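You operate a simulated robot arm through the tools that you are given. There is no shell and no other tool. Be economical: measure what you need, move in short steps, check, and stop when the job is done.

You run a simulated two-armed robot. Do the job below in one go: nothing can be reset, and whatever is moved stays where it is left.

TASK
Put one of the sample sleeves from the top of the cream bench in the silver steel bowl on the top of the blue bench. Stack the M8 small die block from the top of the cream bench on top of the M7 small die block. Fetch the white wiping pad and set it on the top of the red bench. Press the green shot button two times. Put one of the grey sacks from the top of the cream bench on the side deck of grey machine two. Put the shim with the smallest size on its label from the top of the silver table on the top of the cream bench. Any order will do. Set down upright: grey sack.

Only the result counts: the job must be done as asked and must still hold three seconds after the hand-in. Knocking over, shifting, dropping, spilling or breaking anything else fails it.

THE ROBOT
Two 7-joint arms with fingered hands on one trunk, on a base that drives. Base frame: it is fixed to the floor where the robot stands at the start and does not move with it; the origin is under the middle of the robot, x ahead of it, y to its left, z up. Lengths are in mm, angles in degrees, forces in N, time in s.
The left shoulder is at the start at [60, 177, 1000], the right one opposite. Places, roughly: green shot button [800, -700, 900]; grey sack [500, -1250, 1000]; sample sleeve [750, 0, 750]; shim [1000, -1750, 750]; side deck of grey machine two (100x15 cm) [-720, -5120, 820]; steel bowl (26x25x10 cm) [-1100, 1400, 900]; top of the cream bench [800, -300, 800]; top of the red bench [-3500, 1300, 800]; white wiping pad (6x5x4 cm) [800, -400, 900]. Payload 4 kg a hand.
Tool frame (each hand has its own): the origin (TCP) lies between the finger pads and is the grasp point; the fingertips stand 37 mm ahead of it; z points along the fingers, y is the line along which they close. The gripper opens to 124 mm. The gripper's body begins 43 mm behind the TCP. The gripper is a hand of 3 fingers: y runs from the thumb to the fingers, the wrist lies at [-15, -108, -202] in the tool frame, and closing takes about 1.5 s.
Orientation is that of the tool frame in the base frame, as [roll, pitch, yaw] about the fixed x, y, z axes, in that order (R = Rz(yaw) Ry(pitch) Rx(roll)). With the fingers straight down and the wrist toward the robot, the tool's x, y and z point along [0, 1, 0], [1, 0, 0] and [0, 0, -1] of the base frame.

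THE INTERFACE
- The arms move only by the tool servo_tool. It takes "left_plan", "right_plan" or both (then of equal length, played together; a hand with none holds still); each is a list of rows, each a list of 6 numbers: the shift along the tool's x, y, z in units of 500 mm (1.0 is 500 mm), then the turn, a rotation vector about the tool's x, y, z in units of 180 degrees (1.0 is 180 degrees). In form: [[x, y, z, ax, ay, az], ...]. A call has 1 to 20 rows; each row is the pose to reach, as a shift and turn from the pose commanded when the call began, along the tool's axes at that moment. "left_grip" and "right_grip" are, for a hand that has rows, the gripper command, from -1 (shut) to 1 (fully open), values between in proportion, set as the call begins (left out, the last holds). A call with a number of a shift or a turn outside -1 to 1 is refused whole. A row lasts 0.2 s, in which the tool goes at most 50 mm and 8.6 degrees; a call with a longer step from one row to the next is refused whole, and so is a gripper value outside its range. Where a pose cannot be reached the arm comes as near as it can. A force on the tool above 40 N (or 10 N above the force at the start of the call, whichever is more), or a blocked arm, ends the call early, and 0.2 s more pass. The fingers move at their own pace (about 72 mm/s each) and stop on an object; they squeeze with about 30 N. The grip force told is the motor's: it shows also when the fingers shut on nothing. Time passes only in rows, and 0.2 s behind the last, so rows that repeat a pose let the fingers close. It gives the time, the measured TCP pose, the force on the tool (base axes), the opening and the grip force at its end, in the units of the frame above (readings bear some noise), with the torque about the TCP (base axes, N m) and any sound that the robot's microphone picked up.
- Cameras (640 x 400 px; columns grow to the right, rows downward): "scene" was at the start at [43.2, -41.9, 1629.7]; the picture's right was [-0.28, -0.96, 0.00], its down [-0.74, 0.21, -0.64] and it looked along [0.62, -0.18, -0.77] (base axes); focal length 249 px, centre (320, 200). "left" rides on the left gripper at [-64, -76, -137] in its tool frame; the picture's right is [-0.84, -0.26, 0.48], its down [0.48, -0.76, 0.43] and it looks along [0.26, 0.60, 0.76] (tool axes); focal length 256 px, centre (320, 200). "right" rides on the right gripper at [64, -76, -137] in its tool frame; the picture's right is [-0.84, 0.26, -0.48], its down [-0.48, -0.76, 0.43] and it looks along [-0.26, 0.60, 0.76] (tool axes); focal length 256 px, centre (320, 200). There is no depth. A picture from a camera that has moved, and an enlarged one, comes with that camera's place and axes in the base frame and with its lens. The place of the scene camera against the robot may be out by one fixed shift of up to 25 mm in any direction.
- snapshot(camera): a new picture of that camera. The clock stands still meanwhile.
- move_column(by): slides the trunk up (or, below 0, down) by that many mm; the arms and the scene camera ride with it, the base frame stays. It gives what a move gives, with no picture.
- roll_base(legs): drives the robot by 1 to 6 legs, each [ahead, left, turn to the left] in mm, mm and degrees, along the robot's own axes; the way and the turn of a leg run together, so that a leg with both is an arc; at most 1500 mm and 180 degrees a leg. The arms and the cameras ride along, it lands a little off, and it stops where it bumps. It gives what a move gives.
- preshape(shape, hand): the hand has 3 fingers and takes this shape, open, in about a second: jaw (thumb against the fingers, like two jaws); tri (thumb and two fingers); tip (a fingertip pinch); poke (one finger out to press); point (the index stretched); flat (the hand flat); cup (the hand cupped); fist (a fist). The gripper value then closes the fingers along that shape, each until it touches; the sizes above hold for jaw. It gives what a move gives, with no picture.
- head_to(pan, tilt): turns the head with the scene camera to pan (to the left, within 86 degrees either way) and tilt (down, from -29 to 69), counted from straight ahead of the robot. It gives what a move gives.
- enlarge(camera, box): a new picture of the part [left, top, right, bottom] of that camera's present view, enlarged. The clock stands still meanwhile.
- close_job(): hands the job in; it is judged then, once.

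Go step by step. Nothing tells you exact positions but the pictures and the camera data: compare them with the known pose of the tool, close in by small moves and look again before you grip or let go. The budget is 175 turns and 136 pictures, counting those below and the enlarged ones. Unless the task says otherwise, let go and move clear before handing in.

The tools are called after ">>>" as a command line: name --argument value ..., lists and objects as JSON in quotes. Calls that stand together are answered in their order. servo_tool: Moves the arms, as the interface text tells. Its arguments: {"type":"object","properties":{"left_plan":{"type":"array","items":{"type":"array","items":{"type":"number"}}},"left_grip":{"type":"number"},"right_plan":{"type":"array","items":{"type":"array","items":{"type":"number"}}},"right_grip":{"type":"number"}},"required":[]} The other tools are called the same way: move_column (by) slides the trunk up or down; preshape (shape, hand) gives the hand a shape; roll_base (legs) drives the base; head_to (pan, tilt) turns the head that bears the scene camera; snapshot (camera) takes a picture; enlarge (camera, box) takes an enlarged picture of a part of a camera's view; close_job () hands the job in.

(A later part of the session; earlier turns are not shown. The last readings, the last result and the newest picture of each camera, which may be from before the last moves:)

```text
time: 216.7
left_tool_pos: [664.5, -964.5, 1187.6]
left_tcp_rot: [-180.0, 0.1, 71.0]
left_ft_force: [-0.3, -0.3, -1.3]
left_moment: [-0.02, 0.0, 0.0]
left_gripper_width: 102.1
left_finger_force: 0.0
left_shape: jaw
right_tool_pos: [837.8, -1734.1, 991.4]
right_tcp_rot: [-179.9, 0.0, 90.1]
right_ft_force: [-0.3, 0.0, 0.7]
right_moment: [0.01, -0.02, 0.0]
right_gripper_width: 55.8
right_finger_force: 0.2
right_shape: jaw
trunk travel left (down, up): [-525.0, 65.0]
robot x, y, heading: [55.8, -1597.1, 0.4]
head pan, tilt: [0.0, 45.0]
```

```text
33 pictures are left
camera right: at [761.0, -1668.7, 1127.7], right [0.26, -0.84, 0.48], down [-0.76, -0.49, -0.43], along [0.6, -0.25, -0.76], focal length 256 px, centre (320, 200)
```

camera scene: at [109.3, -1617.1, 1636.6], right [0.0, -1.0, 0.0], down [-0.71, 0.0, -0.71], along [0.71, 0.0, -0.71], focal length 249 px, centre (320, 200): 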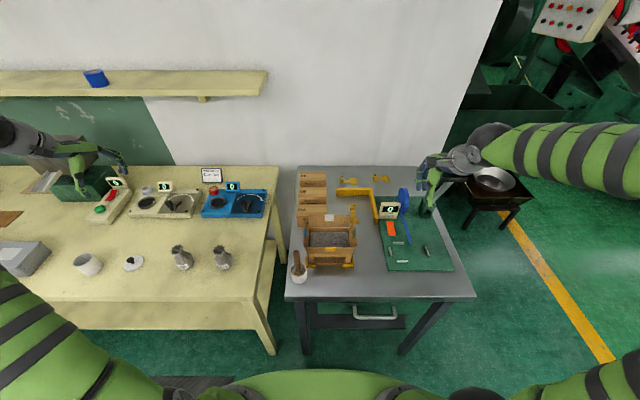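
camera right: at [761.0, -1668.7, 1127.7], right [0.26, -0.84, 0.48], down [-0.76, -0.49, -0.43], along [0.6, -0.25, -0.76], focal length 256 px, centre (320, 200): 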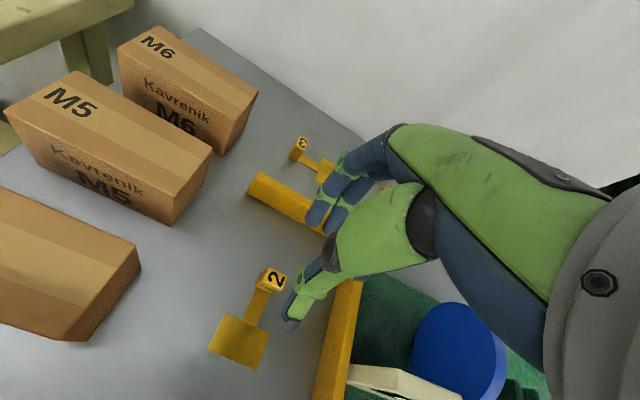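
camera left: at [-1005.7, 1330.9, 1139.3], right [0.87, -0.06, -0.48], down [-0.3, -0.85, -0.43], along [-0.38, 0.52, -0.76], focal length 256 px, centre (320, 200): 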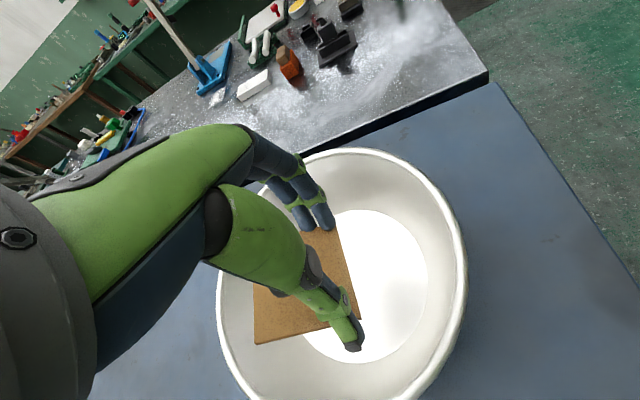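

Centred. I lower and grip the knob.

>>> servo_tool --right_plan '[[0, 0.003, 0.06, 0, 0, 0], [0, 0.003, 0.12, 0, 0, 0], [0, 0.003, 0.16, 0, 0, 0], [0, 0.003, 0.185, 0, 0, 0], [0, 0.003, 0.185, 0, 0, 0]]'

>>> enlarge --camera "right" --box '[200, 200, 380, 360]'

```text
time: 217.9
left_tool_pos: [664.8, -963.6, 1189.2]
left_tcp_rot: [-180.0, 0.0, 71.0]
left_ft_force: [0.6, 0.3, 0.0]
left_moment: [0.01, 0.0, 0.01]
left_gripper_width: 102.2
left_finger_force: 0.0
left_shape: jaw
right_tool_pos: [837.5, -1734.2, 898.5]
right_tcp_rot: [-179.9, 0.0, 90.1]
right_ft_force: [-0.2, 0.0, 0.6]
right_moment: [0.01, -0.02, -0.04]
right_gripper_width: 55.9
right_finger_force: 0.1
right_shape: jaw
trunk travel left (down, up): [-525.0, 65.0]
robot x, y, heading: [59.8, -1595.1, 0.1]
head pan, tilt: [0.0, 45.0]
```

```text
2.50 times, centred on (290, 280) of right
camera zoom: at [761.0, -1668.4, 1034.7], right [0.26, -0.84, 0.48], down [-0.76, -0.49, -0.43], along [0.6, -0.25, -0.76], focal length 640 px, centre (395, 0)
```

zoom: 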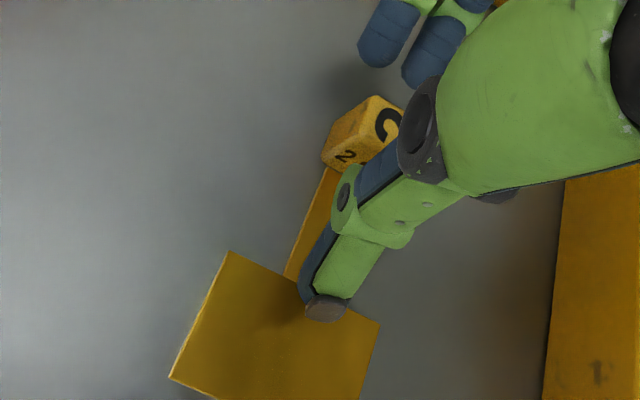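

>>> servo_tool --right_plan '[[0, 0, 0, 0, 0, 0], [0, 0, 0, 0, 0, 0], [0, 0, 0, 0, 0, 0], [0, 0, 0, 0, 0, 0], [0, 0, 0, 0, 0, 0], [0, 0, 0, 0, 0, 0]]' --right_grip -1

>>> servo_tool --right_plan '[[0, 0, -0.02, 0, 0, 0], [0, 0, -0.05, 0, 0, 0], [0, 0, -0.09, 0, 0, 0], [0, 0, -0.14, 0, 0, 0], [0, 0, -0.2, 0, 0, 0], [0, 0, -0.2, 0, 0, 0]]'

>>> snapshot --camera "right"

```text
time: 219.3
left_tool_pos: [664.4, -963.7, 1188.6]
left_tcp_rot: [-180.0, 0.1, 70.9]
left_ft_force: [-0.5, 0.0, 0.0]
left_moment: [0.02, 0.0, 0.01]
left_gripper_width: 101.9
left_finger_force: 0.1
left_shape: jaw
right_tool_pos: [837.1, -1733.0, 899.9]
right_tcp_rot: [-179.9, 0.0, 90.2]
right_ft_force: [1.2, -0.8, 7.4]
right_moment: [0.0, -0.19, -0.02]
right_gripper_width: 10.5
right_finger_force: 30.2
right_shape: jaw
trunk travel left (down, up): [-525.0, 65.0]
robot x, y, heading: [59.5, -1598.0, -0.1]
head pan, tilt: [0.0, 45.0]
```

```text
time: 220.7
left_tool_pos: [665.4, -963.2, 1187.9]
left_tcp_rot: [-179.9, -0.1, 71.0]
left_ft_force: [-0.2, 0.5, -0.4]
left_moment: [0.01, 0.03, 0.05]
left_gripper_width: 102.1
left_finger_force: 0.0
left_shape: jaw
right_tool_pos: [839.7, -1735.6, 996.6]
right_tcp_rot: [-179.8, 0.1, 90.2]
right_ft_force: [-0.4, 0.5, 0.1]
right_moment: [-0.02, 0.0, -0.02]
right_gripper_width: 10.0
right_finger_force: 29.6
right_shape: jaw
trunk travel left (down, up): [-525.0, 65.0]
robot x, y, heading: [57.0, -1597.5, 0.0]
head pan, tilt: [0.0, 45.0]
```

```text
31 pictures are left
camera right: at [761.9, -1670.4, 1133.5], right [0.26, -0.84, 0.48], down [-0.76, -0.49, -0.43], along [0.6, -0.25, -0.76], focal length 256 px, centre (320, 200)
```

right: 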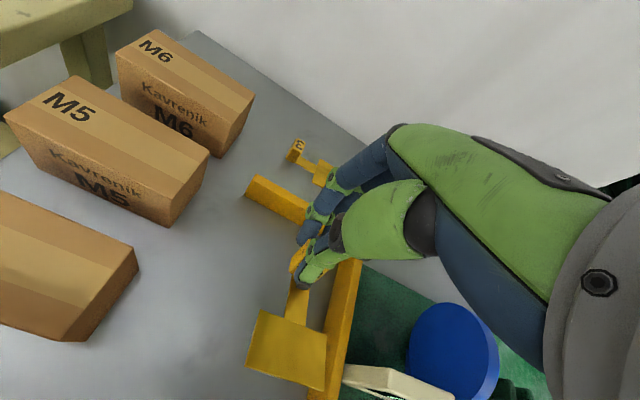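

The 2 mm shim is held. I raise it and drive left to the free area of the cream bench around [735,-1130].

>>> servo_tool --right_plan '[[0, 0, -0.06, 0, 0, 0], [0, 0, -0.13, 0, 0, 0], [0, 0, -0.2, 0, 0, 0], [0, 0, -0.26, 0, 0, 0], [0, 0, -0.26, 0, 0, 0]]'

>>> roll_base --legs '[[-60, 0, 0], [0, 580, 0]]'

>>> head_to --pan -10 --tilt 50

>>> snapshot --camera "scene"

```text
time: 221.9
left_tool_pos: [667.0, -963.3, 1187.4]
left_tcp_rot: [-180.0, 0.0, 71.0]
left_ft_force: [0.3, 0.6, 0.9]
left_moment: [0.02, 0.01, -0.03]
left_gripper_width: 102.1
left_finger_force: 0.0
left_shape: jaw
right_tool_pos: [839.6, -1733.4, 1131.0]
right_tcp_rot: [-179.9, 0.0, 90.3]
right_ft_force: [0.0, -0.1, -0.4]
right_moment: [0.0, -0.04, 0.03]
right_gripper_width: 9.8
right_finger_force: 29.8
right_shape: jaw
trunk travel left (down, up): [-525.0, 65.0]
robot x, y, heading: [55.4, -1596.8, 0.2]
head pan, tilt: [0.0, 45.0]
```

```text
time: 225.7
left_tool_pos: [618.6, -401.2, 1187.1]
left_tcp_rot: [180.0, 0.1, 70.2]
left_ft_force: [0.0, -0.9, -0.3]
left_moment: [-0.01, 0.01, 0.03]
left_gripper_width: 102.2
left_finger_force: 0.2
left_shape: jaw
right_tool_pos: [780.3, -1176.6, 1130.3]
right_tcp_rot: [-179.9, 0.1, 89.3]
right_ft_force: [0.7, 0.4, 0.2]
right_moment: [-0.04, 0.0, 0.02]
right_gripper_width: 9.9
right_finger_force: 29.9
right_shape: jaw
trunk travel left (down, up): [-525.0, 65.0]
robot x, y, heading: [2.1, -1025.3, -0.9]
head pan, tilt: [0.0, 45.0]
```

```text
time: 226.5
left_tool_pos: [618.4, -402.5, 1187.7]
left_tcp_rot: [179.9, -0.1, 70.2]
left_ft_force: [0.6, -0.3, 0.2]
left_moment: [0.03, 0.02, -0.02]
left_gripper_width: 101.8
left_finger_force: 0.2
left_shape: jaw
right_tool_pos: [779.0, -1175.7, 1129.2]
right_tcp_rot: [-179.9, -0.1, 89.3]
right_ft_force: [-0.3, 0.2, -0.6]
right_moment: [0.03, -0.01, 0.02]
right_gripper_width: 10.0
right_finger_force: 30.0
right_shape: jaw
trunk travel left (down, up): [-525.0, 65.0]
robot x, y, heading: [1.5, -1025.7, -1.0]
head pan, tilt: [-10.0, 50.0]
```

```text
30 pictures are left
camera scene: at [46.5, -1060.5, 1629.7], right [-0.19, -0.98, 0.0], down [-0.75, 0.14, -0.64], along [0.63, -0.12, -0.77], focal length 249 px, centre (320, 200)
```

scene: 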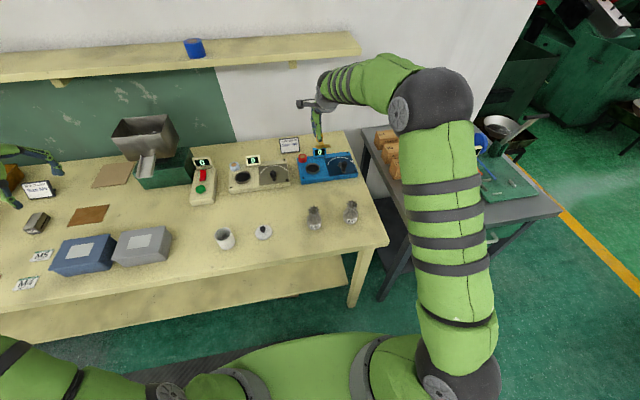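

I move the shim over the free spot [738,-1060] and lower.

>>> servo_tool --right_plan '[[0.06, -0.02, 0.03, 0, 0, 0], [0.12, -0.04, 0.07, 0, 0, 0], [0.18, -0.06, 0.11, 0, 0, 0], [0.231, -0.08, 0.16, 0, 0, 0], [0.231, -0.08, 0.24, 0, 0, 0], [0.231, -0.08, 0.32, 0, 0, 0], [0.231, -0.08, 0.38, 0, 0, 0], [0.231, -0.08, 0.41, 0, 0, 0], [0.231, -0.08, 0.41, 0, 0, 0]]'

>>> snapshot --camera "right"

>>> enlarge --camera "scene" --box '[230, 150, 370, 250]'

```text
time: 228.5
left_tool_pos: [619.5, -402.7, 1188.6]
left_tcp_rot: [179.9, 0.0, 70.1]
left_ft_force: [0.4, 0.0, 0.6]
left_moment: [0.01, 0.01, -0.02]
left_gripper_width: 102.0
left_finger_force: 0.1
left_shape: jaw
right_tool_pos: [740.2, -1059.5, 924.2]
right_tcp_rot: [-179.9, 0.0, 89.3]
right_ft_force: [0.9, -0.1, -0.3]
right_moment: [0.01, 0.01, -0.04]
right_gripper_width: 10.1
right_finger_force: 30.2
right_shape: jaw
trunk travel left (down, up): [-525.0, 65.0]
robot x, y, heading: [0.8, -1025.4, -0.7]
head pan, tilt: [-10.0, 50.0]
```

```text
29 pictures are left
camera right: at [666.1, -994.8, 1060.1], right [0.25, -0.84, 0.48], down [-0.77, -0.47, -0.43], along [0.59, -0.26, -0.76], focal length 256 px, centre (320, 200)
```

right: 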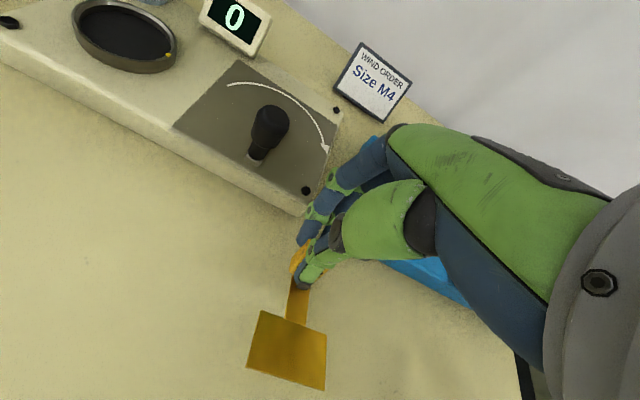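

```text
4.00 times, centred on (300, 200) of scene
camera zoom: at [46.4, -1060.5, 1629.7], right [-0.19, -0.98, 0.0], down [-0.75, 0.14, -0.64], along [0.63, -0.12, -0.77], focal length 997 px, centre (400, 200)
```

zoom: 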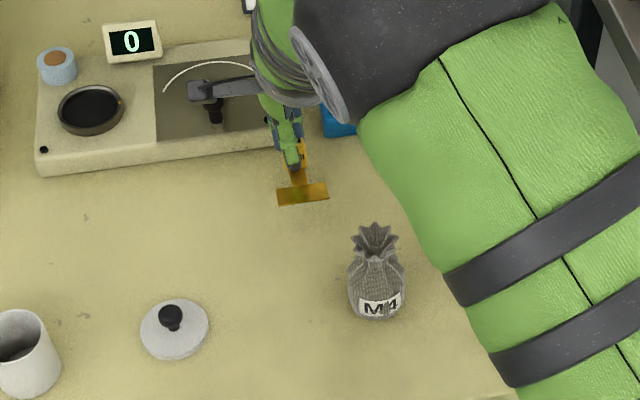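

The spot is free. I lower to contact.

>>> servo_tool --right_plan '[[0, 0, 0.02, 0, 0, 0], [0, 0, 0.034, 0, 0, 0], [0, 0, 0.04, 0, 0, 0], [0, 0, 0.045, 0, 0, 0], [0, 0, 0.048, 0, 0, 0]]'

>>> enlarge --camera "scene" --box '[280, 180, 330, 215]'

```text
time: 229.7
left_tool_pos: [619.5, -402.1, 1187.8]
left_tcp_rot: [-179.9, 0.0, 70.1]
left_ft_force: [0.5, -0.3, 0.0]
left_moment: [0.03, 0.0, 0.0]
left_gripper_width: 102.3
left_finger_force: 0.1
left_shape: jaw
right_tool_pos: [740.2, -1060.7, 900.4]
right_tcp_rot: [-179.8, 0.1, 89.2]
right_ft_force: [0.8, 0.3, -0.7]
right_moment: [-0.02, -0.03, 0.01]
right_gripper_width: 10.0
right_finger_force: 30.4
right_shape: jaw
trunk travel left (down, up): [-525.0, 65.0]
robot x, y, heading: [2.9, -1026.8, -0.7]
head pan, tilt: [-10.0, 50.0]
```

```text
11.43 times, centred on (305, 198) of scene
camera zoom: at [46.5, -1060.5, 1629.7], right [-0.19, -0.98, 0.0], down [-0.75, 0.14, -0.64], along [0.63, -0.12, -0.77], focal length 2850 px, centre (491, 229)
```

zoom: 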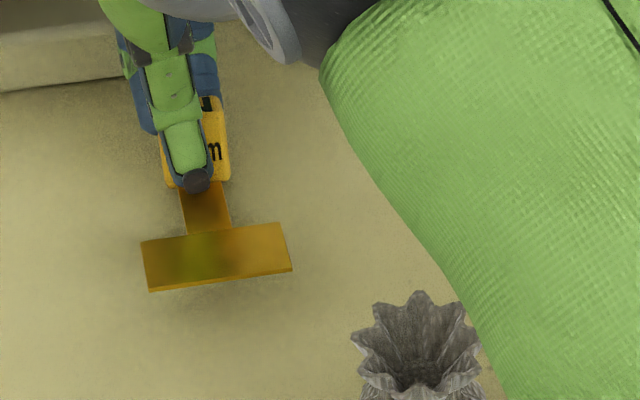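

The shim has pitched in the grip (plate edge up by ~30°). I raise a little and tilt the hand to level it.

>>> servo_tool --right_plan '[[0, -0.02, -0.04, 0, 0, 0], [0, -0.05, -0.07, -0.04, 0, 0], [0, -0.07, -0.07, -0.08, 0, 0], [0, -0.08, -0.07, -0.12, 0, 0], [0, -0.08, -0.07, -0.16, 0, 0], [0, -0.08, -0.07, -0.167, 0, 0]]'

>>> enlarge --camera "scene" --box '[270, 170, 340, 220]'

>>> snapshot --camera "right"

```text
time: 231.1
left_tool_pos: [618.0, -402.5, 1188.2]
left_tcp_rot: [-180.0, -0.2, 70.1]
left_ft_force: [0.6, 0.1, -0.2]
left_moment: [-0.03, 0.02, 0.04]
left_gripper_width: 101.9
left_finger_force: 0.1
left_shape: jaw
right_tool_pos: [700.0, -1059.5, 936.6]
right_tcp_rot: [150.1, -0.1, 89.4]
right_ft_force: [0.5, 0.4, 0.5]
right_moment: [-0.01, -0.02, 0.01]
right_gripper_width: 9.9
right_finger_force: 30.2
right_shape: jaw
trunk travel left (down, up): [-525.0, 65.0]
robot x, y, heading: [1.0, -1028.3, -0.8]
head pan, tilt: [-10.0, 50.0]
```

```text
8.00 times, centred on (305, 195) of scene
camera zoom: at [46.4, -1060.6, 1629.7], right [-0.19, -0.98, 0.0], down [-0.75, 0.14, -0.64], along [0.63, -0.12, -0.77], focal length 1995 px, centre (440, 240)
```

zoom: 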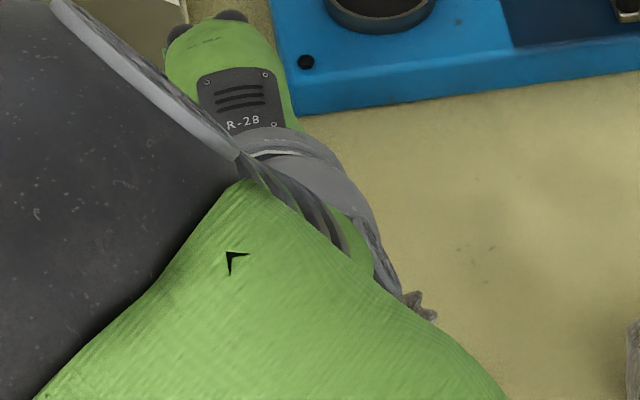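

```text
25 pictures are left
camera right: at [566.5, -992.6, 1016.0], right [-0.03, -0.84, 0.55], down [-0.45, -0.48, -0.76], along [0.89, -0.27, -0.36], focal length 256 px, centre (320, 200)
```

right: 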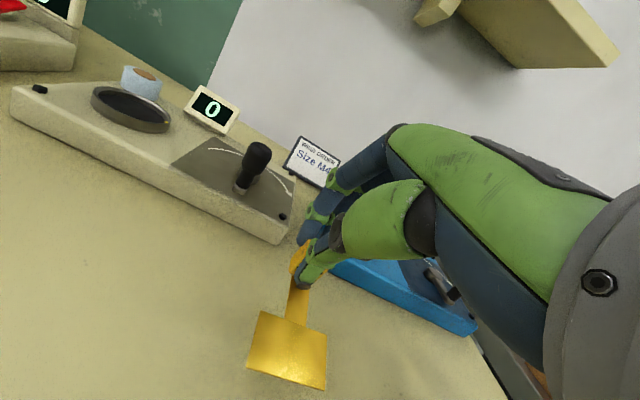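

The tilt now roughly levels it (I trim 7° back). I lower in small steps until contact.

>>> servo_tool --right_plan '[[0, -0.014, 0.024, 0.02, 0, 0], [0, -0.026, 0.045, 0.04, 0, 0], [0, -0.032, 0.055, 0.04, 0, 0], [0, -0.036, 0.062, 0.04, 0, 0], [0, -0.04, 0.069, 0.04, 0, 0]]'

>>> snapshot --camera "right"

```text
time: 232.3
left_tool_pos: [619.2, -402.7, 1188.0]
left_tcp_rot: [180.0, 0.0, 70.0]
left_ft_force: [0.5, -0.1, -0.3]
left_moment: [-0.04, -0.02, 0.0]
left_gripper_width: 102.2
left_finger_force: 0.1
left_shape: jaw
right_tool_pos: [700.4, -1059.1, 896.6]
right_tcp_rot: [157.2, 0.0, 89.4]
right_ft_force: [0.7, 0.1, 2.1]
right_moment: [0.01, 0.12, -0.05]
right_gripper_width: 9.7
right_finger_force: 30.0
right_shape: jaw
trunk travel left (down, up): [-525.0, 65.0]
robot x, y, heading: [-1.6, -1028.1, -1.1]
head pan, tilt: [-10.0, 50.0]
```

```text
24 pictures are left
camera right: at [578.0, -992.7, 992.5], right [0.04, -0.84, 0.54], down [-0.54, -0.48, -0.69], along [0.84, -0.26, -0.47], focal length 256 px, centre (320, 200)
```

right: 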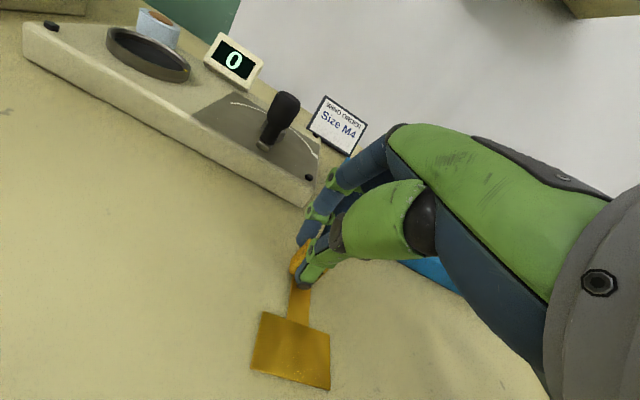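

The plate's near edge touches first, so I untilt a further ~8° while lowering a few mm.

>>> servo_tool --right_plan '[[0, -0.001, 0.003, 0.02, 0, 0], [0, -0.002, 0.006, 0.04, 0, 0], [0, -0.003, 0.009, 0.045, 0, 0], [0, -0.004, 0.012, 0.045, 0, 0], [0, -0.004, 0.012, 0.045, 0, 0]]'

```text
time: 233.6
left_tool_pos: [618.3, -402.0, 1187.7]
left_tcp_rot: [179.9, 0.0, 70.0]
left_ft_force: [0.0, 0.0, 0.0]
left_moment: [0.0, -0.01, 0.0]
left_gripper_width: 102.1
left_finger_force: 0.0
left_shape: jaw
right_tool_pos: [704.5, -1059.7, 895.5]
right_tcp_rot: [164.5, -0.2, 89.4]
right_ft_force: [-3.7, -0.7, 19.7]
right_moment: [-0.02, -0.19, -0.04]
right_gripper_width: 9.3
right_finger_force: 29.6
right_shape: jaw
trunk travel left (down, up): [-525.0, 65.0]
robot x, y, heading: [-1.2, -1022.2, -1.1]
head pan, tilt: [-10.0, 50.0]
stopped in row 5 (right hand): the force on the tool passed its limit (the readings are from after the stop); the commanded pose is now the measured one
```

The shim rests on the bench. I ease, open slightly and lift.

>>> servo_tool --right_plan '[[0, 0, -0.002, 0, 0, 0], [0, 0, -0.003, 0, 0, 0]]'

>>> servo_tool --right_plan '[[0, 0, 0, 0, 0, 0], [0, 0, 0, 0, 0, 0], [0, 0, 0, 0, 0, 0]]' --right_grip -0.4

>>> servo_tool --right_plan '[[0, 0, -0.04, 0, 0, 0], [0, 0, -0.1, 0, 0, 0], [0, 0, -0.18, 0.04, 0, 0], [0, 0, -0.27, 0.08, 0, 0], [0, 0, -0.36, 0.086, 0, 0], [0, 0, -0.45, 0.086, 0, 0], [0, 0, -0.52, 0.086, 0, 0]]'

>>> snapshot --camera "right"

```text
time: 234.2
left_tool_pos: [618.0, -402.2, 1188.0]
left_tcp_rot: [-180.0, 0.0, 70.1]
left_ft_force: [-0.4, -0.8, -0.5]
left_moment: [0.03, -0.04, 0.02]
left_gripper_width: 101.8
left_finger_force: 0.0
left_shape: jaw
right_tool_pos: [702.9, -1060.1, 896.1]
right_tcp_rot: [164.7, -0.1, 89.4]
right_ft_force: [3.3, -0.1, 15.0]
right_moment: [0.01, -0.44, 0.01]
right_gripper_width: 8.9
right_finger_force: 29.7
right_shape: jaw
trunk travel left (down, up): [-525.0, 65.0]
robot x, y, heading: [1.7, -1029.5, -1.0]
head pan, tilt: [-10.0, 50.0]
```

```text
time: 235.0
left_tool_pos: [618.2, -402.5, 1188.5]
left_tcp_rot: [180.0, 0.0, 70.0]
left_ft_force: [-0.3, -0.3, 0.5]
left_moment: [-0.03, 0.02, -0.02]
left_gripper_width: 101.8
left_finger_force: 0.0
left_shape: jaw
right_tool_pos: [702.2, -1058.9, 894.1]
right_tcp_rot: [164.9, -0.1, 89.3]
right_ft_force: [2.5, -0.2, 13.7]
right_moment: [0.0, 0.11, 0.0]
right_gripper_width: 32.8
right_finger_force: 0.1
right_shape: jaw
trunk travel left (down, up): [-525.0, 65.0]
robot x, y, heading: [-0.1, -1032.7, -0.9]
head pan, tilt: [-10.0, 50.0]
```

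```text
time: 236.6
left_tool_pos: [618.6, -402.3, 1188.2]
left_tcp_rot: [180.0, 0.0, 70.1]
left_ft_force: [-0.1, -0.6, -0.1]
left_moment: [-0.03, 0.02, -0.02]
left_gripper_width: 102.0
left_finger_force: 0.1
left_shape: jaw
right_tool_pos: [632.3, -1058.4, 1144.9]
right_tcp_rot: [-179.7, 0.0, 89.4]
right_ft_force: [0.0, 0.2, -0.4]
right_moment: [0.01, 0.01, 0.0]
right_gripper_width: 37.0
right_finger_force: 0.0
right_shape: jaw
trunk travel left (down, up): [-525.0, 65.0]
robot x, y, heading: [-1.3, -1024.8, -1.0]
head pan, tilt: [-10.0, 50.0]
```

```text
23 pictures are left
camera right: at [557.9, -991.1, 1281.7], right [0.25, -0.84, 0.48], down [-0.77, -0.47, -0.43], along [0.59, -0.26, -0.77], focal length 256 px, centre (320, 200)
```

right: 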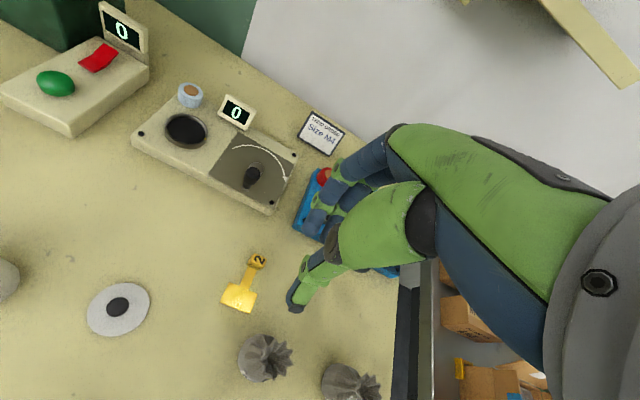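

The shim lies flat on the cream bench. Next the grey sack at about [580,-1117] (top z≈950): I hover over it.

>>> servo_tool --right_plan '[[-0.04, -0.03, 0.03, 0, 0, 0], [-0.08, -0.07, 0.08, 0, 0, 0], [-0.118, -0.104, 0.13, 0, 0, 0], [-0.118, -0.104, 0.19, 0, 0, 0], [-0.118, -0.104, 0.23, 0, 0, 0], [-0.118, -0.104, 0.23, 0, 0, 0]]' --right_grip 0.55

>>> snapshot --camera "right"

>>> enlarge --camera "scene" --box '[260, 150, 380, 240]'

```text
time: 238.0
left_tool_pos: [618.2, -402.1, 1187.7]
left_tcp_rot: [-179.9, 0.1, 70.1]
left_ft_force: [0.1, 0.2, -0.5]
left_moment: [-0.01, 0.02, 0.03]
left_gripper_width: 101.9
left_finger_force: 0.0
left_shape: jaw
right_tool_pos: [580.8, -1118.5, 1029.9]
right_tcp_rot: [-179.6, 0.0, 89.5]
right_ft_force: [-0.2, 0.1, 0.0]
right_moment: [0.04, 0.0, 0.04]
right_gripper_width: 95.8
right_finger_force: 0.1
right_shape: jaw
trunk travel left (down, up): [-525.0, 65.0]
robot x, y, heading: [4.2, -1027.2, -0.8]
head pan, tilt: [-10.0, 50.0]
```

```text
22 pictures are left
camera right: at [505.6, -1052.0, 1166.4], right [0.25, -0.84, 0.48], down [-0.77, -0.47, -0.43], along [0.59, -0.26, -0.77], focal length 256 px, centre (320, 200)
```

right: 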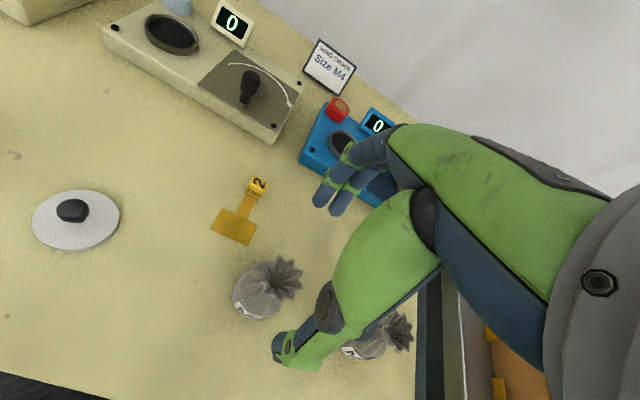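

```text
4.44 times, centred on (320, 195) of scene
camera zoom: at [46.3, -1060.4, 1629.7], right [-0.19, -0.98, 0.0], down [-0.75, 0.14, -0.64], along [0.63, -0.12, -0.77], focal length 1108 px, centre (320, 222)
```

zoom: 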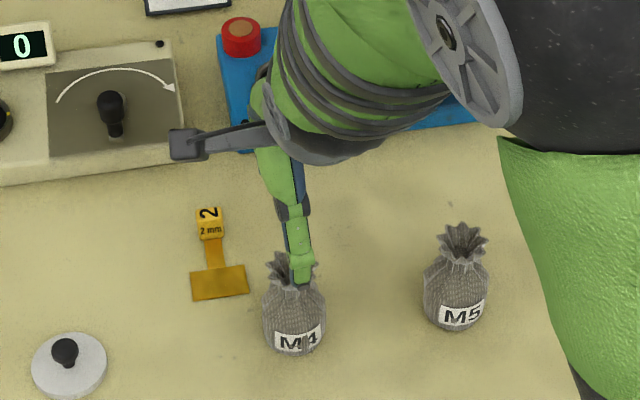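

The sack's axis is at [573,-1113]. I adjust, lower around it and close.

>>> servo_tool --right_plan '[[0.01, -0.016, 0, 0, 0, 0], [0.01, -0.016, 0.06, 0, 0, 0], [0.01, -0.016, 0.12, 0, 0, 0], [0.01, -0.016, 0.18, 0, 0, 0], [0.01, -0.016, 0.224, 0, 0, 0], [0.01, -0.016, 0.224, 0, 0, 0]]'

>>> enlarge --camera "scene" --box '[260, 160, 380, 250]'

```text
time: 239.4
left_tool_pos: [619.5, -402.0, 1188.3]
left_tcp_rot: [-180.0, 0.0, 70.2]
left_ft_force: [-0.6, -0.9, -0.2]
left_moment: [0.0, -0.02, 0.0]
left_gripper_width: 102.0
left_finger_force: 0.1
left_shape: jaw
right_tool_pos: [571.6, -1111.8, 920.0]
right_tcp_rot: [-179.7, -0.2, 89.3]
right_ft_force: [-0.3, -0.1, -0.2]
right_moment: [-0.01, 0.0, 0.0]
right_gripper_width: 96.2
right_finger_force: 0.1
right_shape: jaw
trunk travel left (down, up): [-525.0, 65.0]
robot x, y, heading: [-1.8, -1023.3, -0.8]
head pan, tilt: [-10.0, 50.0]
```

```text
4.44 times, centred on (320, 205) of scene
camera zoom: at [46.2, -1060.5, 1629.7], right [-0.19, -0.98, 0.0], down [-0.75, 0.14, -0.64], along [0.63, -0.12, -0.77], focal length 1108 px, centre (320, 178)
```

zoom: 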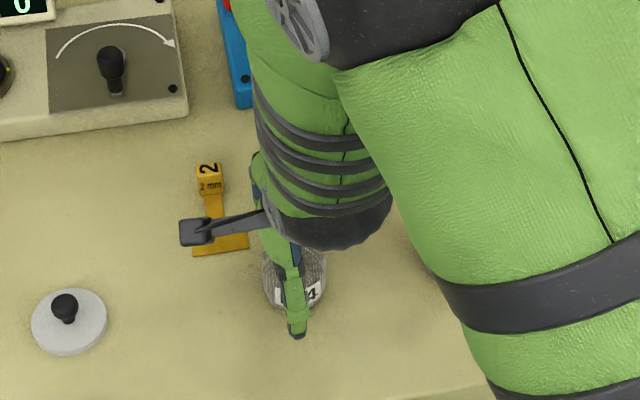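

>>> servo_tool --right_plan '[[0, 0, 0, 0, 0, 0], [0, 0, 0, 0, 0, 0], [0, 0, 0, 0, 0, 0], [0, 0, 0, 0, 0, 0], [0, 0, 0, 0, 0, 0], [0, 0, 0, 0, 0, 0]]' --right_grip -1

>>> servo_tool --right_plan '[[0, 0, -0.02, 0, 0, 0], [0, 0, -0.05, 0, 0, 0], [0, 0, -0.1, 0, 0, 0], [0, 0, -0.16, 0, 0, 0], [0, 0, -0.23, 0, 0, 0], [0, 0, -0.3, 0, 0, 0], [0, 0, -0.38, 0, 0, 0], [0, 0, -0.46, 0, 0, 0], [0, 0, -0.46, 0, 0, 0]]'

>>> snapshot --camera "right"

```text
time: 240.8
left_tool_pos: [619.1, -402.0, 1187.8]
left_tcp_rot: [180.0, 0.0, 70.0]
left_ft_force: [-0.4, -0.5, 0.2]
left_moment: [-0.01, -0.04, -0.01]
left_gripper_width: 101.9
left_finger_force: 0.0
left_shape: jaw
right_tool_pos: [570.3, -1112.1, 919.6]
right_tcp_rot: [-179.6, -0.2, 89.5]
right_ft_force: [-1.2, 1.6, 2.0]
right_moment: [0.05, -0.02, -0.01]
right_gripper_width: 46.0
right_finger_force: 29.9
right_shape: jaw
trunk travel left (down, up): [-525.0, 65.0]
robot x, y, heading: [1.3, -1028.5, -0.7]
head pan, tilt: [-10.0, 50.0]
```

```text
time: 242.8
left_tool_pos: [618.1, -403.0, 1187.5]
left_tcp_rot: [-180.0, 0.0, 70.0]
left_ft_force: [-0.1, 0.6, 0.5]
left_moment: [0.02, -0.04, 0.03]
left_gripper_width: 102.4
left_finger_force: 0.0
left_shape: jaw
right_tool_pos: [572.1, -1112.2, 1149.1]
right_tcp_rot: [-179.6, -0.1, 89.4]
right_ft_force: [-1.0, 0.8, -2.8]
right_moment: [0.04, 0.04, 0.0]
right_gripper_width: 45.8
right_finger_force: 30.0
right_shape: jaw
trunk travel left (down, up): [-525.0, 65.0]
robot x, y, heading: [0.2, -1024.5, -1.1]
head pan, tilt: [-10.0, 50.0]
```

```text
19 pictures are left
camera right: at [498.5, -1045.6, 1285.1], right [0.25, -0.84, 0.48], down [-0.77, -0.47, -0.43], along [0.59, -0.26, -0.77], focal length 256 px, centre (320, 200)
```

right: 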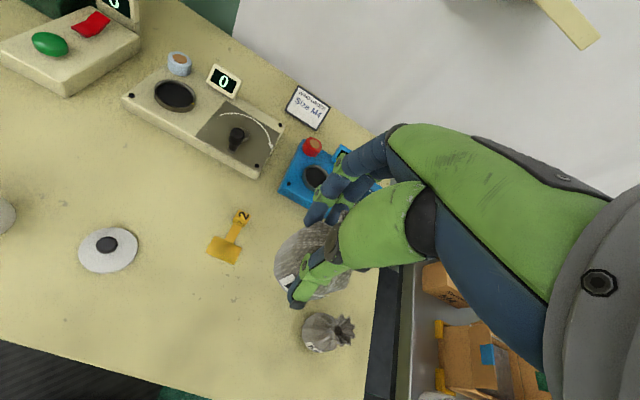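

The sack is held. I back off, turn right toward the machines and look at the way.

>>> roll_base --legs '[[-300, 0, 0], [0, 0, -90], [600, 0, 0]]'

>>> head_to --pan 0 --tilt 15

>>> snapshot --camera "scene"

```text
time: 251.7
left_tool_pos: [317.2, -2245.0, 1187.5]
left_tcp_rot: [180.0, 0.0, -19.9]
left_ft_force: [0.2, 0.6, -1.1]
left_moment: [0.02, -0.03, 0.01]
left_gripper_width: 102.2
left_finger_force: 0.1
left_shape: jaw
right_tool_pos: [-392.3, -2197.4, 1148.0]
right_tcp_rot: [-179.6, -0.1, -0.7]
right_ft_force: [0.2, -0.6, -3.6]
right_moment: [0.04, -0.02, 0.01]
right_gripper_width: 45.3
right_finger_force: 30.2
right_shape: jaw
trunk travel left (down, up): [-525.0, 65.0]
robot x, y, heading: [-303.0, -1622.9, -90.9]
head pan, tilt: [-10.0, 50.0]
```

```text
time: 252.7
left_tool_pos: [316.5, -2243.9, 1188.2]
left_tcp_rot: [179.9, 0.0, -19.8]
left_ft_force: [0.0, 0.4, -0.8]
left_moment: [0.0, -0.02, 0.0]
left_gripper_width: 102.2
left_finger_force: 0.1
left_shape: jaw
right_tool_pos: [-391.3, -2197.0, 1148.5]
right_tcp_rot: [-179.6, -0.1, -0.7]
right_ft_force: [0.2, -0.1, -3.1]
right_moment: [0.05, -0.03, 0.01]
right_gripper_width: 45.4
right_finger_force: 30.0
right_shape: jaw
trunk travel left (down, up): [-525.0, 65.0]
robot x, y, heading: [-312.7, -1627.6, -90.9]
head pan, tilt: [0.0, 15.0]
```

```text
18 pictures are left
camera scene: at [-308.6, -1709.8, 1683.4], right [-1.0, 0.02, 0.0], down [0.0, 0.26, -0.97], along [-0.01, -0.97, -0.26], focal length 249 px, centre (320, 200)
```

scene: 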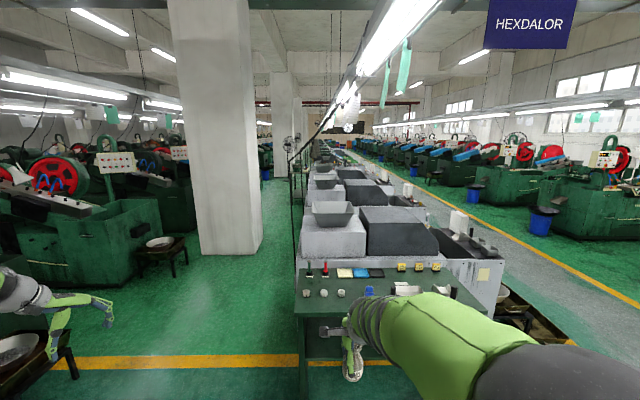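

A row of grey machines runs away from me; I zoom on them to understand the decks.

>>> enlarge --camera "scene" --box '[290, 140, 510, 280]'

```text
2.86 times, centred on (400, 210) of scene
camera zoom: at [-308.6, -1709.8, 1683.4], right [-1.0, 0.02, 0.0], down [0.0, 0.26, -0.97], along [-0.01, -0.97, -0.26], focal length 712 px, centre (91, 171)
```

zoom: 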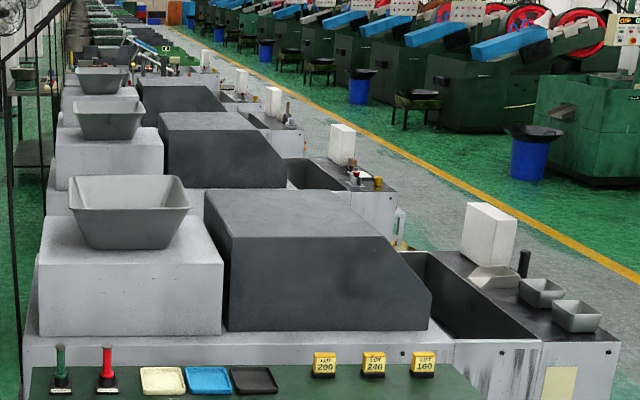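

The "side deck" is the low ledge across each grey machine's flank. I'll go down the left aisle: first tuck the left hand, then drive round the green table's corner.

>>> servo_tool --left_plan '[[-0.09, 0.03, 0, 0, 0, 0], [-0.18, 0.06, 0, 0, 0, 0], [-0.27, 0.1, 0, 0, 0, 0], [-0.36, 0.13, 0, 0, 0, 0], [-0.45, 0.16, 0, 0, 0, 0], [-0.54, 0.19, 0, 0, 0, 0], [-0.62, 0.224, 0, 0, 0, 0]]'

>>> roll_base --legs '[[273, 0, 0], [590, 672, 0]]'

```text
time: 254.3
left_tool_pos: [-14.8, -2243.2, 1190.6]
left_tcp_rot: [-180.0, 0.0, -19.9]
left_ft_force: [-0.5, -0.8, -1.3]
left_moment: [-0.01, -0.02, 0.02]
left_gripper_width: 101.7
left_finger_force: 0.0
left_shape: jaw
right_tool_pos: [-392.2, -2196.4, 1148.2]
right_tcp_rot: [-179.7, -0.1, -0.7]
right_ft_force: [-0.5, 0.1, -3.4]
right_moment: [0.05, 0.0, -0.01]
right_gripper_width: 45.5
right_finger_force: 30.2
right_shape: jaw
trunk travel left (down, up): [-525.0, 65.0]
robot x, y, heading: [-308.0, -1624.8, -90.8]
head pan, tilt: [0.0, 15.0]
```

```text
time: 260.5
left_tool_pos: [660.5, -3107.1, 1188.9]
left_tcp_rot: [-179.9, 0.0, -19.2]
left_ft_force: [0.9, -0.7, 0.7]
left_moment: [0.01, 0.0, 0.02]
left_gripper_width: 102.1
left_finger_force: 0.1
left_shape: jaw
right_tool_pos: [281.1, -3066.0, 1148.6]
right_tcp_rot: [-179.6, -0.1, -0.1]
right_ft_force: [-0.3, -0.2, -2.6]
right_moment: [0.07, -0.02, -0.03]
right_gripper_width: 45.2
right_finger_force: 30.1
right_shape: jaw
trunk travel left (down, up): [-525.0, 65.0]
robot x, y, heading: [363.0, -2494.1, -90.2]
head pan, tilt: [0.0, 15.0]
```

Clear. I drive on down the aisle and look at machine two's deck.

>>> roll_base --legs '[[1300, -60, 0]]'

>>> head_to --pan -40 --tilt 35

>>> snapshot --camera "scene"

```text
time: 267.0
left_tool_pos: [619.4, -4386.9, 1190.3]
left_tcp_rot: [180.0, 0.1, -18.2]
left_ft_force: [0.2, -0.5, 0.1]
left_moment: [-0.03, 0.02, -0.01]
left_gripper_width: 102.0
left_finger_force: 0.1
left_shape: jaw
right_tool_pos: [237.9, -4353.0, 1148.9]
right_tcp_rot: [-179.7, -0.1, 1.1]
right_ft_force: [-0.1, 0.1, -2.2]
right_moment: [0.06, -0.03, 0.0]
right_gripper_width: 45.3
right_finger_force: 29.4
right_shape: jaw
trunk travel left (down, up): [-525.0, 65.0]
robot x, y, heading: [310.0, -3778.6, -89.3]
head pan, tilt: [0.0, 15.0]
```

```text
time: 268.1
left_tool_pos: [618.3, -4386.8, 1188.7]
left_tcp_rot: [-179.9, 0.0, -18.1]
left_ft_force: [0.4, 0.0, -0.7]
left_moment: [0.01, -0.02, 0.02]
left_gripper_width: 101.9
left_finger_force: 0.1
left_shape: jaw
right_tool_pos: [238.6, -4352.5, 1148.8]
right_tcp_rot: [-179.6, -0.1, 1.0]
right_ft_force: [0.4, -0.4, -3.3]
right_moment: [0.05, -0.02, 0.01]
right_gripper_width: 45.4
right_finger_force: 30.3
right_shape: jaw
trunk travel left (down, up): [-525.0, 65.0]
robot x, y, heading: [305.7, -3776.4, -89.3]
head pan, tilt: [-40.0, 35.0]
```

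```text
16 pictures are left
camera scene: at [250.1, -3837.6, 1651.5], right [-0.78, 0.63, 0.0], down [0.36, 0.45, -0.82], along [-0.52, -0.64, -0.57], focal length 249 px, centre (320, 200)
```

scene: 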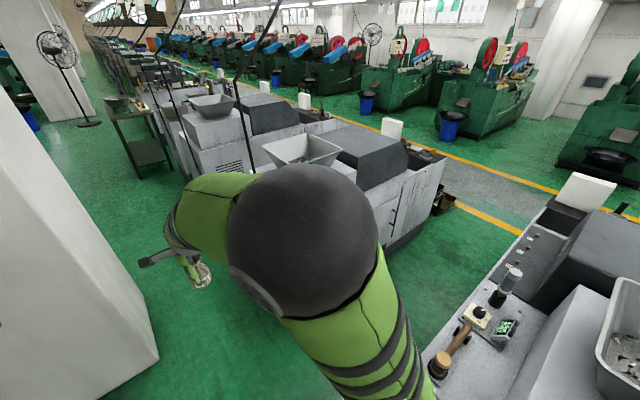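

Machine one's deck is on its far side at y≈-3836, so machine two's deck is on its far side, y≈-5120, beside a pillar at x≥570. I raise the sack, turn to heading ≈-145° here, then strafe along the aisle.

>>> servo_tool --right_plan '[[0, 0, -0.07, 0, 0, 0], [0, 0, -0.14, 0, 0, 0], [0, 0, -0.2, 0, 0, 0], [0, 0, -0.2, 0, 0, 0]]'

>>> roll_base --legs '[[0, 0, -55]]'

>>> roll_base --legs '[[478, 672, 0]]'

>>> head_to --pan 5 --tilt 45

>>> snapshot --camera "scene"

```text
time: 269.1
left_tool_pos: [619.5, -4387.2, 1190.0]
left_tcp_rot: [180.0, 0.0, -18.2]
left_ft_force: [1.3, 0.7, -0.3]
left_moment: [0.01, -0.03, 0.02]
left_gripper_width: 102.2
left_finger_force: 0.1
left_shape: jaw
right_tool_pos: [239.1, -4352.6, 1247.9]
right_tcp_rot: [-179.6, 0.0, 0.9]
right_ft_force: [-0.1, 0.1, -2.7]
right_moment: [0.05, 0.03, 0.03]
right_gripper_width: 45.2
right_finger_force: 29.6
right_shape: jaw
trunk travel left (down, up): [-525.0, 65.0]
robot x, y, heading: [305.6, -3777.8, -89.3]
head pan, tilt: [-40.0, 35.0]
```

```text
time: 271.9
left_tool_pos: [-9.9, -4384.1, 1190.1]
left_tcp_rot: [-180.0, 0.0, -72.9]
left_ft_force: [0.0, -0.2, 0.6]
left_moment: [0.03, 0.05, -0.01]
left_gripper_width: 102.0
left_finger_force: 0.1
left_shape: jaw
right_tool_pos: [-202.0, -4053.7, 1248.0]
right_tcp_rot: [-179.7, -0.1, -53.7]
right_ft_force: [-0.3, -0.2, -2.8]
right_moment: [0.0, -0.04, 0.0]
right_gripper_width: 45.1
right_finger_force: 29.8
right_shape: jaw
trunk travel left (down, up): [-525.0, 65.0]
robot x, y, heading: [304.9, -3780.0, -144.0]
head pan, tilt: [-40.0, 35.0]
```

```text
time: 276.3
left_tool_pos: [15.7, -5224.4, 1189.0]
left_tcp_rot: [179.9, -0.1, -72.2]
left_ft_force: [-0.3, 0.6, 0.0]
left_moment: [-0.01, 0.04, 0.0]
left_gripper_width: 102.4
left_finger_force: 0.1
left_shape: jaw
right_tool_pos: [-182.9, -4895.9, 1248.0]
right_tcp_rot: [-179.6, -0.1, -52.9]
right_ft_force: [-0.2, -1.8, -2.2]
right_moment: [-0.02, -0.04, -0.01]
right_gripper_width: 45.2
right_finger_force: 30.0
right_shape: jaw
trunk travel left (down, up): [-525.0, 65.0]
robot x, y, heading: [321.8, -4612.2, -143.2]
head pan, tilt: [-40.0, 35.0]
```

```text
time: 277.5
left_tool_pos: [15.7, -5223.9, 1190.5]
left_tcp_rot: [180.0, -0.1, -72.1]
left_ft_force: [0.9, -0.3, -0.4]
left_moment: [0.0, 0.0, 0.02]
left_gripper_width: 102.2
left_finger_force: 0.1
left_shape: jaw
right_tool_pos: [-180.5, -4895.4, 1248.0]
right_tcp_rot: [-179.5, -0.2, -52.9]
right_ft_force: [-0.5, -0.4, -1.5]
right_moment: [-0.01, -0.03, 0.0]
right_gripper_width: 45.3
right_finger_force: 30.9
right_shape: jaw
trunk travel left (down, up): [-525.0, 65.0]
robot x, y, heading: [321.6, -4616.6, -143.2]
head pan, tilt: [5.0, 45.0]
```

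```text
15 pictures are left
camera scene: at [285.7, -4669.8, 1636.6], right [-0.67, 0.74, 0.0], down [0.53, 0.47, -0.71], along [-0.53, -0.47, -0.71], focal length 249 px, centre (320, 200)
```

scene: 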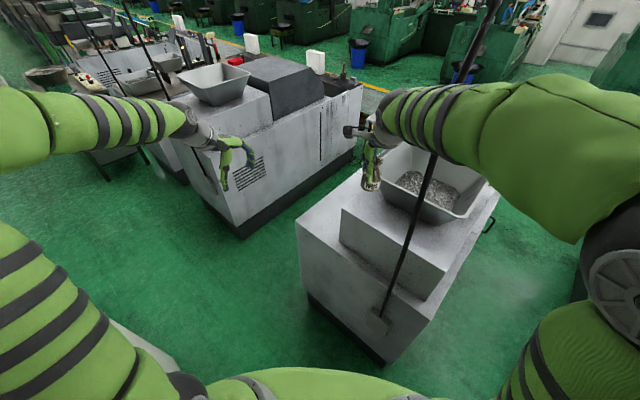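

I see machine two's far-side ledge. I zoom in to find its edges and any pole near the arm.

>>> enlarge --camera "scene" --box '[270, 110, 470, 350]'

>>> snapshot --camera "right"

```text
1.67 times, centred on (370, 230) of scene
camera zoom: at [285.7, -4669.8, 1636.6], right [-0.67, 0.74, 0.0], down [0.53, 0.47, -0.71], along [-0.53, -0.47, -0.71], focal length 416 px, centre (237, 150)
```

zoom: 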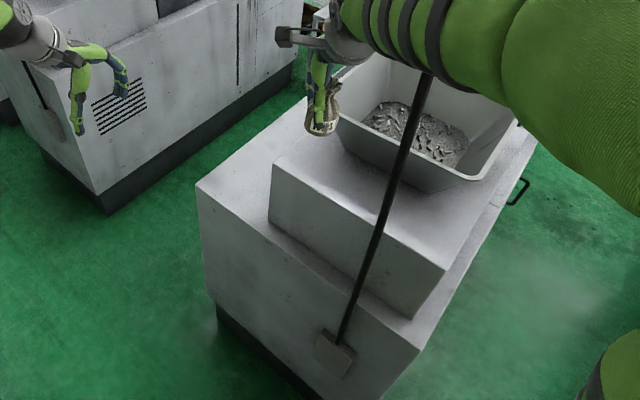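

```text
13 pictures are left
camera right: at [-84.2, -4899.3, 1384.4], right [-0.71, 0.51, 0.48], down [0.32, 0.85, -0.43], along [-0.62, -0.15, -0.77], focal length 256 px, centre (320, 200)
```

right: 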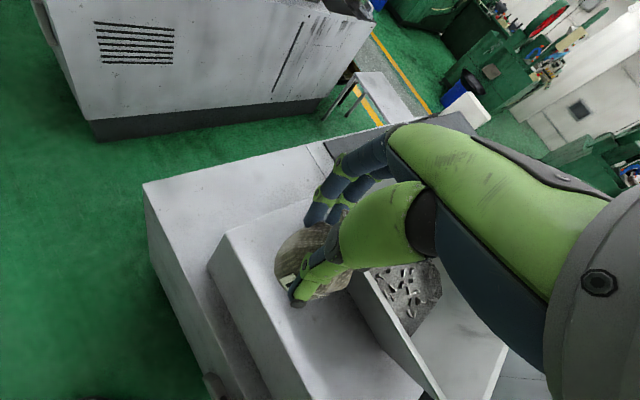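

The deck's outer corner is near [-155,-5198,820], 150 mm wide in y. I shift the base a bit closer so the forearm clears the bin.

>>> roll_base --legs '[[107, 74, 0]]'

```text
time: 278.8
left_tool_pos: [-26.0, -5348.8, 1190.0]
left_tcp_rot: [-179.9, 0.1, -72.2]
left_ft_force: [-0.4, 0.4, -0.1]
left_moment: [0.03, -0.03, 0.0]
left_gripper_width: 102.1
left_finger_force: 0.0
left_shape: jaw
right_tool_pos: [-223.3, -5020.2, 1246.9]
right_tcp_rot: [-179.6, -0.1, -52.8]
right_ft_force: [-0.8, 0.1, -2.8]
right_moment: [-0.01, -0.05, -0.01]
right_gripper_width: 45.2
right_finger_force: 29.9
right_shape: jaw
trunk travel left (down, up): [-525.0, 65.0]
robot x, y, heading: [280.5, -4735.4, -143.2]
head pan, tilt: [5.0, 45.0]
```

>>> servo_tool --right_plan '[[0.03, 0.07, 0, 0, 0, 0], [0.06, 0.14, 0.02, 0, 0, 0], [0.09, 0.21, 0.06, 0, 0, 0], [0.098, 0.268, 0.12, 0, 0, 0], [0.098, 0.268, 0.2, 0, 0, 0], [0.098, 0.268, 0.28, 0, 0, 0], [0.098, 0.268, 0.36, 0, 0, 0], [0.098, 0.268, 0.44, 0, 0, 0], [0.098, 0.268, 0.5, 0, 0, 0], [0.098, 0.268, 0.5, 0, 0, 0]]'

>>> snapshot --camera "right"

>>> snapshot --camera "scene"

```text
time: 280.9
left_tool_pos: [-26.5, -5347.7, 1190.1]
left_tcp_rot: [-180.0, 0.0, -72.1]
left_ft_force: [-0.9, 0.8, -0.4]
left_moment: [0.02, 0.02, -0.02]
left_gripper_width: 102.3
left_finger_force: 0.1
left_shape: jaw
right_tool_pos: [-298.5, -5137.1, 996.2]
right_tcp_rot: [-179.6, -0.1, -52.9]
right_ft_force: [0.3, 0.5, -3.4]
right_moment: [-0.03, -0.05, 0.0]
right_gripper_width: 44.8
right_finger_force: 29.8
right_shape: jaw
trunk travel left (down, up): [-525.0, 65.0]
robot x, y, heading: [281.1, -4738.4, -143.2]
head pan, tilt: [5.0, 45.0]
```

```text
12 pictures are left
camera right: at [-200.8, -5141.9, 1133.1], right [-0.71, 0.51, 0.48], down [0.32, 0.85, -0.43], along [-0.63, -0.15, -0.77], focal length 256 px, centre (320, 200)
```

right: 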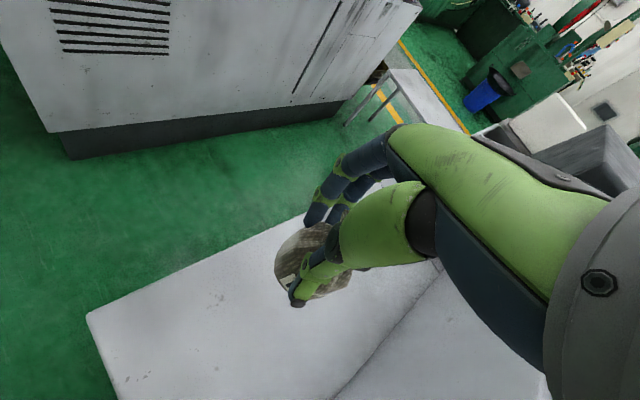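

```text
11 pictures are left
camera scene: at [244.5, -4793.5, 1636.6], right [-0.67, 0.74, 0.0], down [0.53, 0.47, -0.71], along [-0.53, -0.47, -0.71], focal length 249 px, centre (320, 200)
```

scene: 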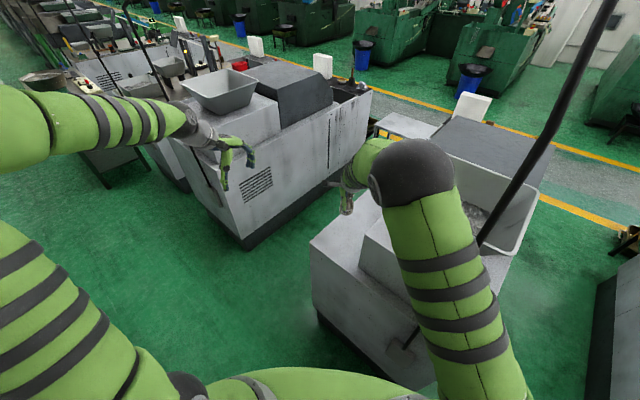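

The sack is over the deck, ~55 mm inside its outer edge. I lower slowly to contact.

>>> servo_tool --right_plan '[[0, 0, 0.06, 0, 0, 0], [0, 0, 0.12, 0, 0, 0], [0, 0, 0.17, 0, 0, 0], [0, 0, 0.19, 0, 0, 0], [0, 0, 0.198, 0, 0, 0], [0, 0, 0.204, 0, 0, 0]]'

>>> snapshot --camera "right"

```text
time: 282.4
left_tool_pos: [-25.7, -5347.8, 1188.7]
left_tcp_rot: [-179.9, -0.1, -72.1]
left_ft_force: [-0.3, 0.0, -0.5]
left_moment: [0.01, 0.01, 0.01]
left_gripper_width: 102.0
left_finger_force: 0.1
left_shape: jaw
right_tool_pos: [-297.6, -5137.9, 894.5]
right_tcp_rot: [-179.6, -0.2, -52.9]
right_ft_force: [-0.2, 1.0, -3.3]
right_moment: [-0.03, -0.04, -0.03]
right_gripper_width: 44.7
right_finger_force: 29.8
right_shape: jaw
trunk travel left (down, up): [-525.0, 65.0]
robot x, y, heading: [282.4, -4733.7, -143.1]
head pan, tilt: [5.0, 45.0]
```

```text
10 pictures are left
camera right: at [-200.4, -5141.2, 1030.3], right [-0.71, 0.51, 0.48], down [0.32, 0.85, -0.43], along [-0.63, -0.15, -0.77], focal length 256 px, centre (320, 200)
```

right: 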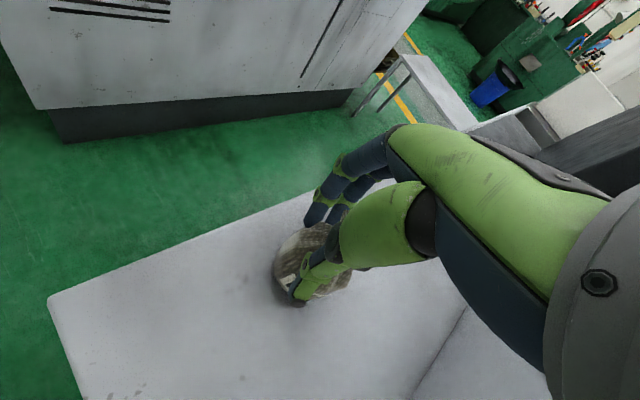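

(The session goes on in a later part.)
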